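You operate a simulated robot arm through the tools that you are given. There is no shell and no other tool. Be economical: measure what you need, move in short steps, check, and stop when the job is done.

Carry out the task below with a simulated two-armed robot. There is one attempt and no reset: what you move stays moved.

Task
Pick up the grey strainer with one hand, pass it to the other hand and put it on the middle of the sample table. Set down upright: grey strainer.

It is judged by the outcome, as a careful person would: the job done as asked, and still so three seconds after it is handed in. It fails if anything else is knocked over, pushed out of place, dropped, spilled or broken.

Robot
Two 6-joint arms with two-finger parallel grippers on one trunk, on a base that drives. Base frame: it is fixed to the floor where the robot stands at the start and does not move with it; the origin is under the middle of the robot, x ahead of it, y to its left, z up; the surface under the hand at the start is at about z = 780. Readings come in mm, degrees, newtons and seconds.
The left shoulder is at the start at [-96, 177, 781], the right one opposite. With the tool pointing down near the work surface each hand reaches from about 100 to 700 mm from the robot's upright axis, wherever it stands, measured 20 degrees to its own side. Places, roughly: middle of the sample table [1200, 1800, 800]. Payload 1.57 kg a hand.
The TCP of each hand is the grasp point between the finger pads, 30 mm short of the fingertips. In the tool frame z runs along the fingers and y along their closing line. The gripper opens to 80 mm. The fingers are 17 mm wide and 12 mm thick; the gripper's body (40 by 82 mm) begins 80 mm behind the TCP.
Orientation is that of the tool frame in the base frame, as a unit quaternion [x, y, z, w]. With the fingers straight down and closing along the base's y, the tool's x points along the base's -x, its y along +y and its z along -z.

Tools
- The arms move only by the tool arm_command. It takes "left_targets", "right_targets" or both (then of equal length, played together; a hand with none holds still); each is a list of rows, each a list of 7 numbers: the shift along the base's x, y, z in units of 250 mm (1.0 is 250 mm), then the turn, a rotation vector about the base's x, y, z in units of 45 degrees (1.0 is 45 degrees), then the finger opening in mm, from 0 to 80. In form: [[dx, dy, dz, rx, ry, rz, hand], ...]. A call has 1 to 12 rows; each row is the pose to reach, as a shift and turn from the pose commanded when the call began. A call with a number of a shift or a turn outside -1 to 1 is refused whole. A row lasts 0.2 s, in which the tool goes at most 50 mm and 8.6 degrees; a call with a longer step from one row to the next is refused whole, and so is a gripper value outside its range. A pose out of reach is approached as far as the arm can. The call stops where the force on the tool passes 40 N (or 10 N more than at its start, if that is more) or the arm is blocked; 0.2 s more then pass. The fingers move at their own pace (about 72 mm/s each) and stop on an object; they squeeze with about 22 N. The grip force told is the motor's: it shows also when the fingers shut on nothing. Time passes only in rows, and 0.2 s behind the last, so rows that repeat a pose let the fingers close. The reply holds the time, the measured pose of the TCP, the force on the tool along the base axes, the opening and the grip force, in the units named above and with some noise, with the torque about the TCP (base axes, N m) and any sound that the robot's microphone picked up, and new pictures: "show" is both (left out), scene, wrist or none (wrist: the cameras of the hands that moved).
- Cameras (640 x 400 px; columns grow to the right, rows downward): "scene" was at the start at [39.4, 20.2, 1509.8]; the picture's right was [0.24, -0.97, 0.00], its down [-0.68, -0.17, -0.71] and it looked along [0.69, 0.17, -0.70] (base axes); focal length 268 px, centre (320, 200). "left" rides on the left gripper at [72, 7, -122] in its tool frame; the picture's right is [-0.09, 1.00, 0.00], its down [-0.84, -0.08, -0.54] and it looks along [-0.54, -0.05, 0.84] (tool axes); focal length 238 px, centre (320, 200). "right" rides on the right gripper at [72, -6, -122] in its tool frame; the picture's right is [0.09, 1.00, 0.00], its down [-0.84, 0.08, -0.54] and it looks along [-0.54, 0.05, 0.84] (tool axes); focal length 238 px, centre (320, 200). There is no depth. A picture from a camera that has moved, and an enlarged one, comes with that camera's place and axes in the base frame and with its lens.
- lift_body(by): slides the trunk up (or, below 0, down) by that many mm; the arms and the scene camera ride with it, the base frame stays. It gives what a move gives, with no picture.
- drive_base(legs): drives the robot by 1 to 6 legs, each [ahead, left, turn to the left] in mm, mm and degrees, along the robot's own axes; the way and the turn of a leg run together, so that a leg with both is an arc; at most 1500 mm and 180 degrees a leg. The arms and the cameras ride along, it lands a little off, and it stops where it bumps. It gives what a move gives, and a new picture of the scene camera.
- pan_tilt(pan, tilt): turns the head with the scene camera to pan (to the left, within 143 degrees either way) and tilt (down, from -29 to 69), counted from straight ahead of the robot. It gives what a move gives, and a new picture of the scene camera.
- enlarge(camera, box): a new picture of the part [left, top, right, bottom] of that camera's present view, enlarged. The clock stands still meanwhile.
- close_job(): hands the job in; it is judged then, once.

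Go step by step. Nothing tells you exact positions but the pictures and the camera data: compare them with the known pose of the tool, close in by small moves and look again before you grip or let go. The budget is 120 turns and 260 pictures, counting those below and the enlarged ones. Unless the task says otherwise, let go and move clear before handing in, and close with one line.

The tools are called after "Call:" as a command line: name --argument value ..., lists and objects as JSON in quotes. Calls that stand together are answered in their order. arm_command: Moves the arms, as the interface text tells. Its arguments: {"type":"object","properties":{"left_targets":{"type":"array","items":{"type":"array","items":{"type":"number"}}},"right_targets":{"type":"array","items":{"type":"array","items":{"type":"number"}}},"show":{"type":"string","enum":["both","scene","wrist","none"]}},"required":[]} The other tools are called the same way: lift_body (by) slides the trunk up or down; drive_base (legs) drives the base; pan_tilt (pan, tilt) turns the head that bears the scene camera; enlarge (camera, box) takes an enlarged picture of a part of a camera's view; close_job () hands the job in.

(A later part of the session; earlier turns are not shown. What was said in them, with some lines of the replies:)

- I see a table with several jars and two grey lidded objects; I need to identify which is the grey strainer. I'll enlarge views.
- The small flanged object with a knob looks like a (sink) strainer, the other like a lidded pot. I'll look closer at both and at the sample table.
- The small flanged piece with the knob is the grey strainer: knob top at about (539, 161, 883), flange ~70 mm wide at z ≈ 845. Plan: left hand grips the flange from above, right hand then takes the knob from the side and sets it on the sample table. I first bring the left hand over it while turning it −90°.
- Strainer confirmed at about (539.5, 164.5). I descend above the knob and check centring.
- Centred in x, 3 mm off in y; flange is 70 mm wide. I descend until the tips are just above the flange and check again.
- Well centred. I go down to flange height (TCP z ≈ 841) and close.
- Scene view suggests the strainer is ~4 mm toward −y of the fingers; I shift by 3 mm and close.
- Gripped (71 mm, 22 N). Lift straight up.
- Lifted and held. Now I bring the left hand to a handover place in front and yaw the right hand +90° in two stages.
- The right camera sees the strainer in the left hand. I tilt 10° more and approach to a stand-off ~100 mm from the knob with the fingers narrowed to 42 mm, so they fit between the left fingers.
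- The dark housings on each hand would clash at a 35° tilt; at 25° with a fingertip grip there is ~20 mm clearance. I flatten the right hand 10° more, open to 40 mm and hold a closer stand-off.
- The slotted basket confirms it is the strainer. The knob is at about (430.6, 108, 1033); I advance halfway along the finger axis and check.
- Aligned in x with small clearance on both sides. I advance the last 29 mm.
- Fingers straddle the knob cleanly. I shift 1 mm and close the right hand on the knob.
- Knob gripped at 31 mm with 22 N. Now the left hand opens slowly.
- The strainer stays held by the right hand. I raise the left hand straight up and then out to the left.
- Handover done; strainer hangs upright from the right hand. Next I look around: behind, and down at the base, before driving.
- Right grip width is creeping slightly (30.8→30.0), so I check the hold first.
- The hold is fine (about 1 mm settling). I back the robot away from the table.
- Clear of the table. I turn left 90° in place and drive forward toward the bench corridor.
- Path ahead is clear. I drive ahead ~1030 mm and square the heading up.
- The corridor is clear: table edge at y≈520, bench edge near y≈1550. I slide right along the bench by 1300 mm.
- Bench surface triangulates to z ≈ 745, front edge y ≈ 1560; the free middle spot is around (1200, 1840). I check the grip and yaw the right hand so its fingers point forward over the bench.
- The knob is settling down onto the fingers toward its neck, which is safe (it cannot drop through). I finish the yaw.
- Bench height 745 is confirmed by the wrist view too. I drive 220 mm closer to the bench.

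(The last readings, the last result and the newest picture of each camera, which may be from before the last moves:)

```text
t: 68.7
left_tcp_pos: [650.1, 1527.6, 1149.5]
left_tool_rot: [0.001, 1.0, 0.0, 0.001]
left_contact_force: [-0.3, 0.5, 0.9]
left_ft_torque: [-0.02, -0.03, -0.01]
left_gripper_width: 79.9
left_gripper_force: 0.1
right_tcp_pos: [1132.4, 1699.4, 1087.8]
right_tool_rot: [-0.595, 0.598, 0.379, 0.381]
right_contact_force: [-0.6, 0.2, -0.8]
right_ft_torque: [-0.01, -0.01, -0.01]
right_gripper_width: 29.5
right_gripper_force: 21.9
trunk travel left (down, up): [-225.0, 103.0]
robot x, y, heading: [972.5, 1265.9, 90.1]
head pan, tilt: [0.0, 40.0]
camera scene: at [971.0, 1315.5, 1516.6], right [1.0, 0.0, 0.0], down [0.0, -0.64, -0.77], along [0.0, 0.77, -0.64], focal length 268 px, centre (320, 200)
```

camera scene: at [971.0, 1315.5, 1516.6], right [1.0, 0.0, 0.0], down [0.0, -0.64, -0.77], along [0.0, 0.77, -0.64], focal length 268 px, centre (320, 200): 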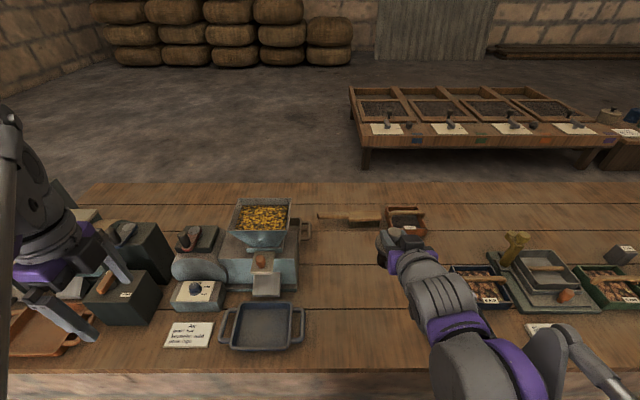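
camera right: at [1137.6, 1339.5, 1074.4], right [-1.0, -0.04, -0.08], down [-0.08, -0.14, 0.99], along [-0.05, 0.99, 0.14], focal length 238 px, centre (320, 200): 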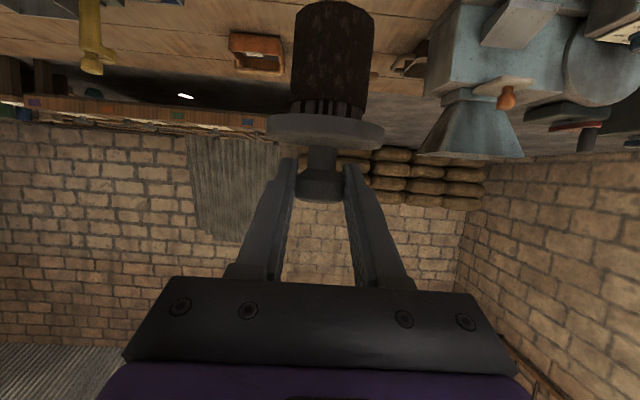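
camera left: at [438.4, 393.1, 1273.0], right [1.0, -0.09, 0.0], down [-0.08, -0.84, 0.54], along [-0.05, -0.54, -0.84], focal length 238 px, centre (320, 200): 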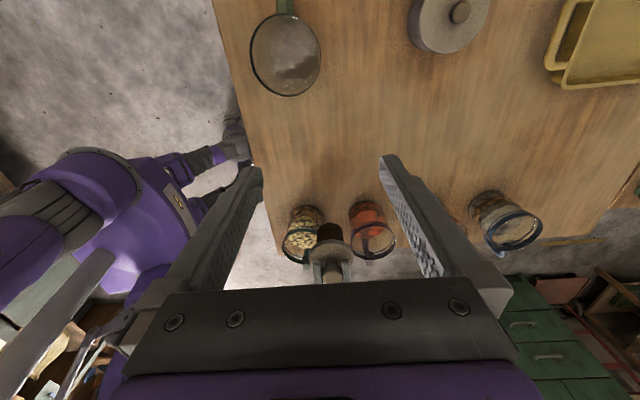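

Now I move the strainer over the target spot (1200, 1875), then partly down.

Call:
arm_command --right_targets '[[0.06, 0.15, 0, 0, 0, 0, 22], [0.12, 0.3, 0, 0, 0, 0, 22], [0.18, 0.45, 0, 0, 0, 0, 22], [0.24, 0.6, -0.05, 0, 0, 0, 22], [0.27, 0.667, -0.2, 0, 0, 0, 22], [0.27, 0.667, -0.38, 0, 0, 0, 22], [0.27, 0.667, -0.56, 0, 0, 0, 22], [0.27, 0.667, -0.7, 0, 0, 0, 22], [0.27, 0.667, -0.7, 0, 0, 0, 22]]'

Call:
enlarge --camera "scene" --box '[340, 180, 500, 290]'

Call:
enlarge --camera "right" --box '[200, 0, 440, 210]'

```text
t: 70.7
left_tcp_pos: [649.7, 1526.7, 1149.8]
left_tool_rot: [0.003, 1.0, 0.001, 0.0]
left_contact_force: [0.3, -0.2, -0.2]
left_ft_torque: [-0.02, -0.01, -0.02]
left_gripper_width: 79.9
left_gripper_force: 0.1
right_tcp_pos: [1198.3, 1866.6, 913.3]
right_tool_rot: [-0.594, 0.597, 0.38, 0.381]
right_contact_force: [0.6, -0.1, -0.7]
right_ft_torque: [0.0, 0.0, -0.03]
right_gripper_width: 29.2
right_gripper_force: 22.1
trunk travel left (down, up): [-225.0, 103.0]
robot x, y, heading: [970.9, 1267.1, 89.8]
head pan, tilt: [0.0, 40.0]
camera scene: at [970.9, 1314.8, 1516.6], right [1.0, 0.0, 0.0], down [0.0, -0.64, -0.77], along [0.0, 0.77, -0.64], focal length 268 px, centre (320, 200)
camera right: at [1205.8, 1724.4, 901.7], right [-1.0, -0.03, -0.08], down [-0.08, -0.14, 0.99], along [-0.05, 0.99, 0.14], focal length 238 px, centre (320, 200)
```

scene: 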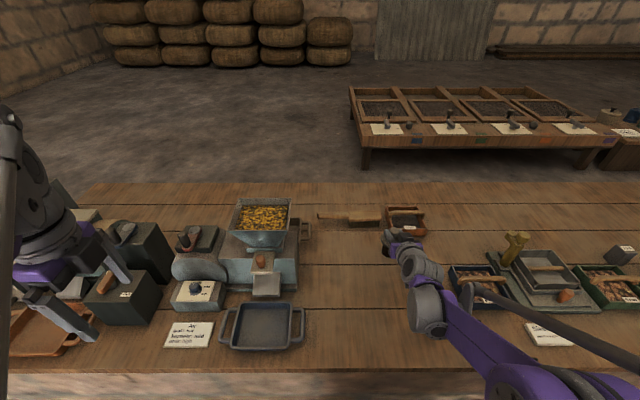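
right: 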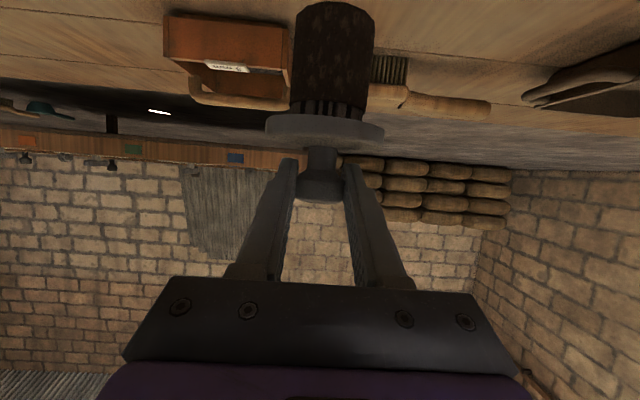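

```text
3.64 times, centred on (420, 235) of scene
camera zoom: at [970.9, 1314.8, 1516.6], right [1.0, 0.0, 0.0], down [0.0, -0.64, -0.77], along [0.0, 0.77, -0.64], focal length 974 px, centre (-44, 73)
```

zoom: 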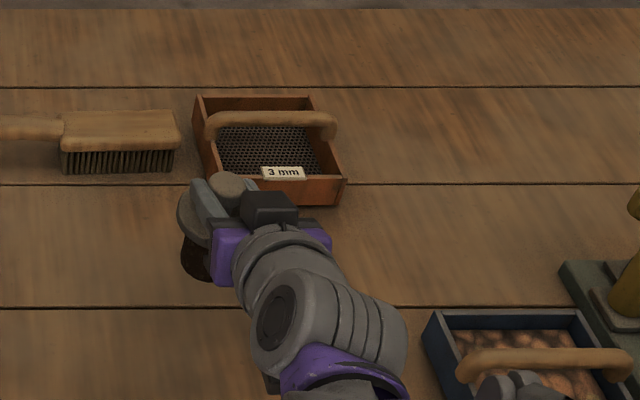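

```text
1.90 times, centred on (320, 105) of right
camera zoom: at [1205.8, 1724.4, 901.7], right [-1.0, -0.03, -0.08], down [-0.08, -0.14, 0.99], along [-0.05, 0.99, 0.14], focal length 454 px, centre (320, 381)
```

zoom: 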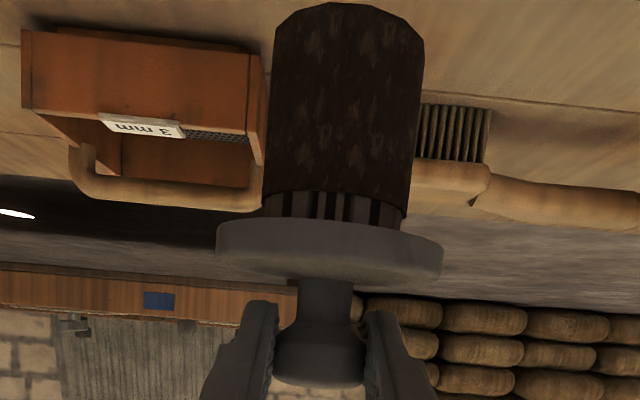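

Spot is free (tray edge ~120 mm beyond). Bottom is expected to touch at TCP z ≈ 843; I lower to 852 first.

Call:
arm_command --right_targets '[[0, 0, -0.1, 0, 0, 0, 22], [0, 0, -0.19, 0, 0, 0, 22], [0, 0, -0.225, 0, 0, 0, 22], [0, 0, -0.245, 0, 0, 0, 22], [0, 0, -0.245, 0, 0, 0, 22]]' --show "wrist"

Call:
arm_command --right_targets '[[0, 0, -0.012, 0, 0, 0, 22], [0, 0, -0.02, 0, 0, 0, 22]]' --show "none"

Call:
enlarge --camera "scene" --box '[360, 210, 440, 270]'

```text
t: 71.9
left_tcp_pos: [649.3, 1527.2, 1149.5]
left_tool_rot: [0.001, 1.0, 0.001, 0.0]
left_contact_force: [0.4, -0.8, -0.2]
left_ft_torque: [-0.01, 0.01, 0.0]
left_gripper_width: 80.0
left_gripper_force: 0.1
right_tcp_pos: [1199.1, 1866.6, 851.5]
right_tool_rot: [-0.595, 0.596, 0.381, 0.381]
right_contact_force: [0.0, 0.4, -1.0]
right_ft_torque: [0.01, -0.01, -0.03]
right_gripper_width: 29.2
right_gripper_force: 21.6
trunk travel left (down, up): [-225.0, 103.0]
robot x, y, heading: [970.7, 1272.8, 89.9]
head pan, tilt: [0.0, 40.0]
camera right: at [1206.4, 1724.7, 838.2], right [-1.0, -0.03, -0.08], down [-0.08, -0.14, 0.99], along [-0.05, 0.99, 0.14], focal length 238 px, centre (320, 200)
```

right: 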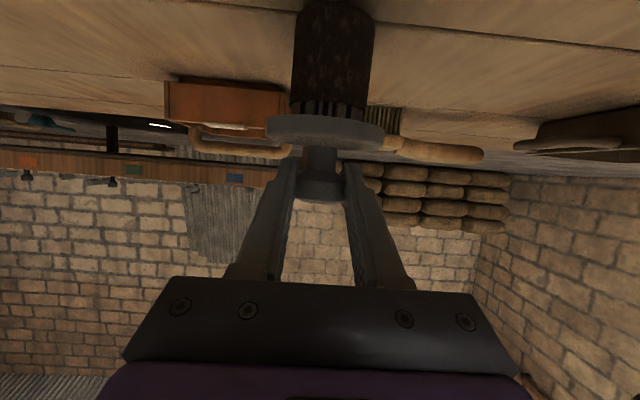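

```text
t: 72.5
left_tcp_pos: [649.4, 1525.6, 1149.2]
left_tool_rot: [0.001, 1.0, 0.0, 0.0]
left_contact_force: [0.4, 0.9, 0.1]
left_ft_torque: [0.02, -0.01, 0.03]
left_gripper_width: 80.2
left_gripper_force: 0.1
right_tcp_pos: [1200.0, 1865.7, 847.0]
right_tool_rot: [-0.595, 0.597, 0.38, 0.381]
right_contact_force: [0.1, 0.8, 3.9]
right_ft_torque: [0.1, -0.11, 0.0]
right_gripper_width: 29.0
right_gripper_force: 21.8
trunk travel left (down, up): [-225.0, 103.0]
robot x, y, heading: [968.5, 1267.6, 89.9]
head pan, tilt: [0.0, 40.0]
```

```text
6.67 times, centred on (400, 240) of scene
camera zoom: at [970.8, 1314.7, 1516.7], right [1.0, 0.0, 0.0], down [0.0, -0.64, -0.77], along [0.0, 0.77, -0.64], focal length 1786 px, centre (-213, -67)
```

zoom: 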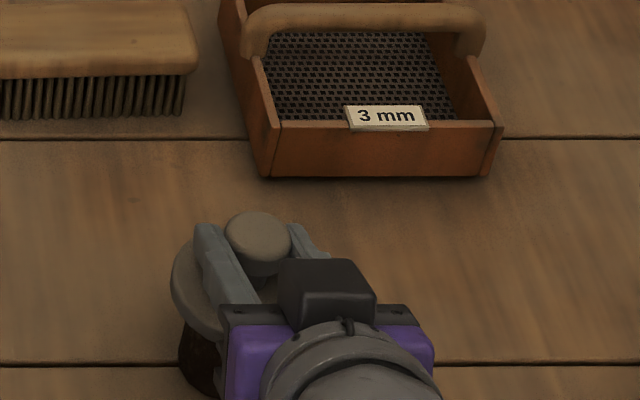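

Touched down (force changed by ~5 N). I press 1.5 mm more to seat it and check.

Call:
arm_command --right_targets '[[0, 0, -0.006, 0, 0, 0, 22], [0, 0, -0.006, 0, 0, 0, 22]]' --show "wrist"

Call:
enlarge --camera "right" --box '[200, 0, 440, 210]'

```text
t: 73.1
left_tcp_pos: [649.0, 1525.8, 1150.4]
left_tool_rot: [0.002, 1.0, 0.0, 0.0]
left_contact_force: [0.3, 0.3, 0.4]
left_ft_torque: [0.0, -0.02, -0.01]
left_gripper_width: 79.9
left_gripper_force: 0.2
right_tcp_pos: [1199.4, 1866.9, 845.0]
right_tool_rot: [-0.595, 0.598, 0.379, 0.381]
right_contact_force: [-2.3, 0.7, 8.6]
right_ft_torque: [0.12, -0.01, -0.01]
right_gripper_width: 28.6
right_gripper_force: 22.1
trunk travel left (down, up): [-225.0, 103.0]
robot x, y, heading: [968.4, 1267.4, 89.4]
head pan, tilt: [0.0, 40.0]
camera right: at [1205.5, 1724.2, 832.1], right [-1.0, -0.03, -0.08], down [-0.08, -0.14, 0.99], along [-0.05, 0.99, 0.14], focal length 238 px, centre (320, 200)
```

right: 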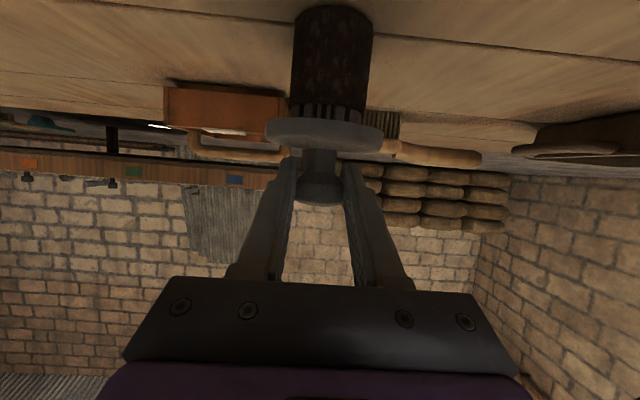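

```text
1.90 times, centred on (320, 105) of right
camera zoom: at [1205.5, 1724.2, 832.1], right [-1.0, -0.03, -0.08], down [-0.08, -0.14, 0.99], along [-0.05, 0.99, 0.14], focal length 454 px, centre (320, 381)
```

zoom: 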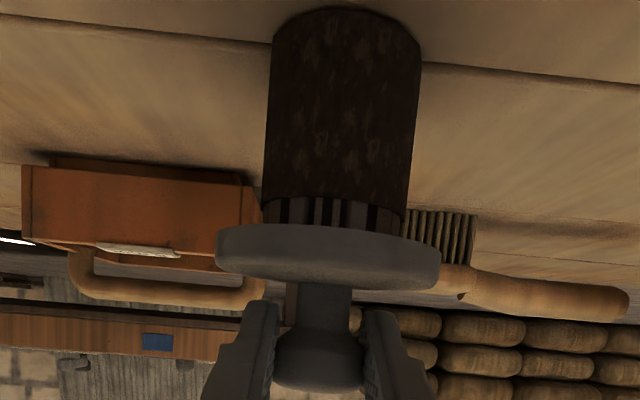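

It's seated on the bench, upright. I open the right hand slowly.

Call:
arm_command --right_targets '[[0, 0, 0, 0, 0, 0, 28], [0, 0, 0, 0, 0, 0, 32], [0, 0, 0, 0, 0, 0, 40], [0, 0, 0, 0, 0, 0, 52], [0, 0, 0, 0, 0, 0, 60], [0, 0, 0, 0, 0, 0, 60]]' --show "wrist"

Call:
enlarge --camera "right" --box '[200, 0, 440, 210]'

```text
t: 74.5
left_tcp_pos: [650.1, 1526.4, 1149.8]
left_tool_rot: [0.002, 1.0, 0.0, 0.0]
left_contact_force: [-1.4, -1.3, -0.2]
left_ft_torque: [-0.01, 0.0, 0.01]
left_gripper_width: 80.4
left_gripper_force: 0.0
right_tcp_pos: [1200.3, 1866.1, 843.8]
right_tool_rot: [-0.595, 0.597, 0.38, 0.381]
right_contact_force: [-0.5, -0.3, -0.1]
right_ft_torque: [-0.01, 0.01, -0.04]
right_gripper_width: 60.3
right_gripper_force: 0.0
trunk travel left (down, up): [-225.0, 103.0]
robot x, y, heading: [970.0, 1272.1, 89.9]
head pan, tilt: [0.0, 40.0]
camera right: at [1205.9, 1724.6, 831.6], right [-1.0, -0.03, -0.08], down [-0.08, -0.14, 0.99], along [-0.05, 0.99, 0.14], focal length 238 px, centre (320, 200)
```

right: 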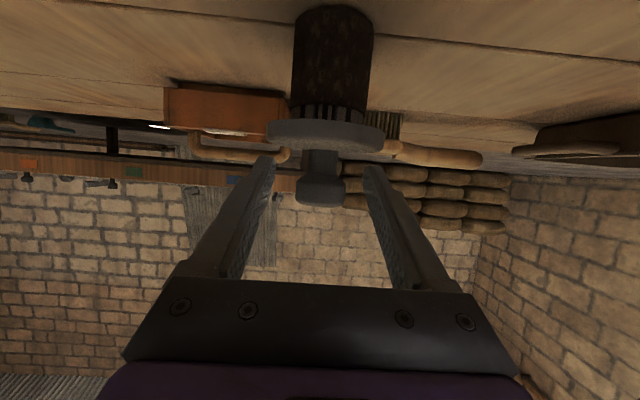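

```text
1.90 times, centred on (320, 105) of right
camera zoom: at [1205.9, 1724.6, 831.6], right [-1.0, -0.03, -0.08], down [-0.08, -0.14, 0.99], along [-0.05, 0.99, 0.14], focal length 454 px, centre (320, 381)
```

zoom: 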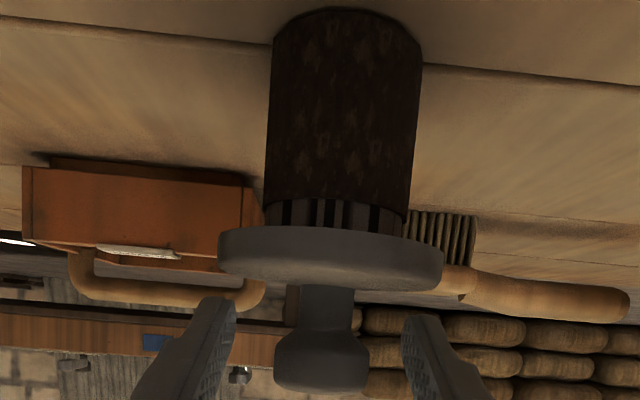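

Released; it stands on its own. I withdraw the hand back along its finger axis and up.

Call:
arm_command --right_targets '[[0, -0.1, 0.05, 0, 0, 0, 60], [0, -0.25, 0.12, 0, 0, 0, 60], [0, -0.4, 0.2, 0, 0, 0, 60], [0, -0.54, 0.3, 0, 0, 0, 60], [0, -0.66, 0.45, 0, 0, 0, 60], [0, -0.72, 0.6, 0, 0, 0, 60], [0, -0.72, 0.7, 0, 0, 0, 60]]' --show "scene"

Call:
enlarge --camera "scene" --box '[330, 170, 490, 280]'

Call:
drive_base --legs '[[-120, 0, 0]]'

Call:
enlarge --camera "scene" --box '[330, 160, 490, 270]'

```text
t: 76.1
left_tcp_pos: [649.7, 1527.4, 1150.5]
left_tool_rot: [0.001, 1.0, 0.0, 0.0]
left_contact_force: [0.7, 0.2, -0.4]
left_ft_torque: [-0.03, 0.05, -0.03]
left_gripper_width: 80.0
left_gripper_force: 0.1
right_tcp_pos: [1198.9, 1687.0, 1021.1]
right_tool_rot: [-0.595, 0.597, 0.38, 0.38]
right_contact_force: [-0.1, -0.6, -0.9]
right_ft_torque: [0.01, 0.02, 0.01]
right_gripper_width: 60.1
right_gripper_force: 0.1
trunk travel left (down, up): [-225.0, 103.0]
robot x, y, heading: [972.2, 1269.5, 89.4]
head pan, tilt: [0.0, 40.0]
camera scene: at [970.9, 1315.1, 1516.6], right [1.0, 0.0, 0.0], down [0.0, -0.64, -0.77], along [0.0, 0.77, -0.64], focal length 268 px, centre (320, 200)
```

scene: 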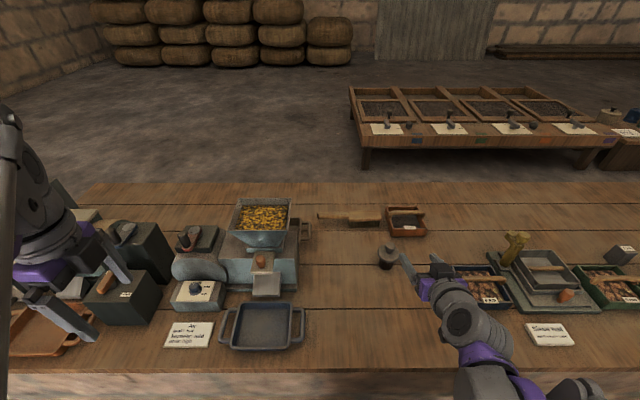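

```text
3.64 times, centred on (410, 225) of scene
camera zoom: at [970.9, 1315.1, 1516.6], right [1.0, 0.0, 0.0], down [0.0, -0.64, -0.77], along [0.0, 0.77, -0.64], focal length 974 px, centre (-7, 109)
```

zoom: 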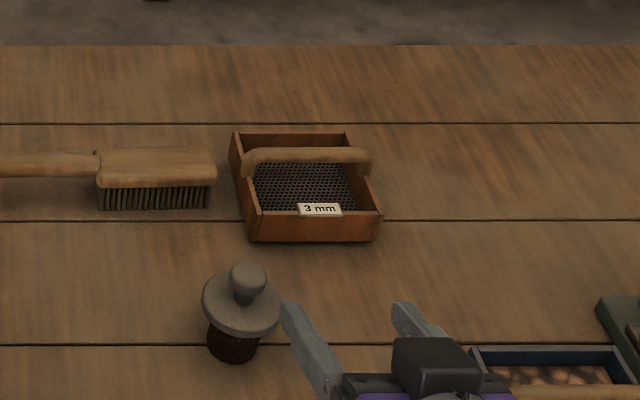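

```text
t: 77.3
left_tcp_pos: [650.5, 1410.7, 1150.1]
left_tool_rot: [0.001, 1.0, 0.0, 0.0]
left_contact_force: [0.3, -0.8, -1.1]
left_ft_torque: [0.02, -0.01, 0.0]
left_gripper_width: 80.0
left_gripper_force: 0.1
right_tcp_pos: [1199.4, 1571.3, 1021.6]
right_tool_rot: [-0.595, 0.597, 0.38, 0.38]
right_contact_force: [-0.1, 0.3, -0.3]
right_ft_torque: [0.0, -0.04, 0.02]
right_gripper_width: 60.3
right_gripper_force: 0.1
trunk travel left (down, up): [-225.0, 103.0]
robot x, y, heading: [971.1, 1157.0, 90.0]
head pan, tilt: [0.0, 40.0]
camera scene: at [970.6, 1199.2, 1516.6], right [1.0, 0.0, 0.0], down [0.0, -0.64, -0.77], along [0.0, 0.77, -0.64], focal length 268 px, centre (320, 200)
```

scene: 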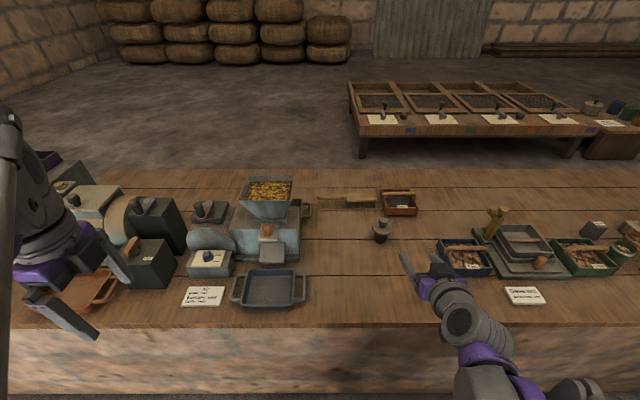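

```text
3.64 times, centred on (410, 215) of scene
camera zoom: at [970.6, 1199.2, 1516.6], right [1.0, 0.0, 0.0], down [0.0, -0.64, -0.77], along [0.0, 0.77, -0.64], focal length 974 px, centre (-7, 146)
```

zoom: 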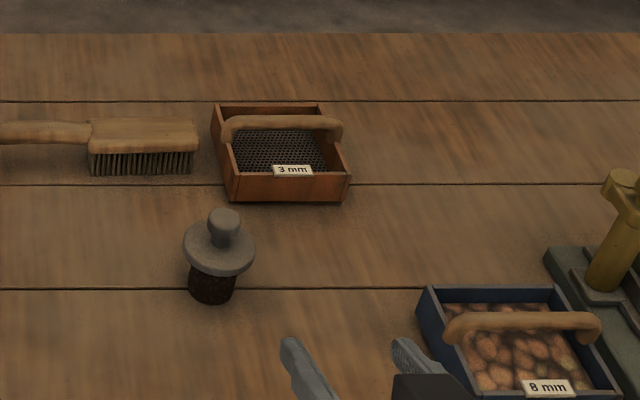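

The strainer stands upright and free near the middle of the sample table, both hands are clear, and nothing else has moved. I hand the job in.

Call:
close_job

```text
The job is handed in.
```

The grey strainer was picked up with the left hand, passed to the right hand and set upright on the sample table at about (1200, 1875, 745). I saw nothing else disturbed.
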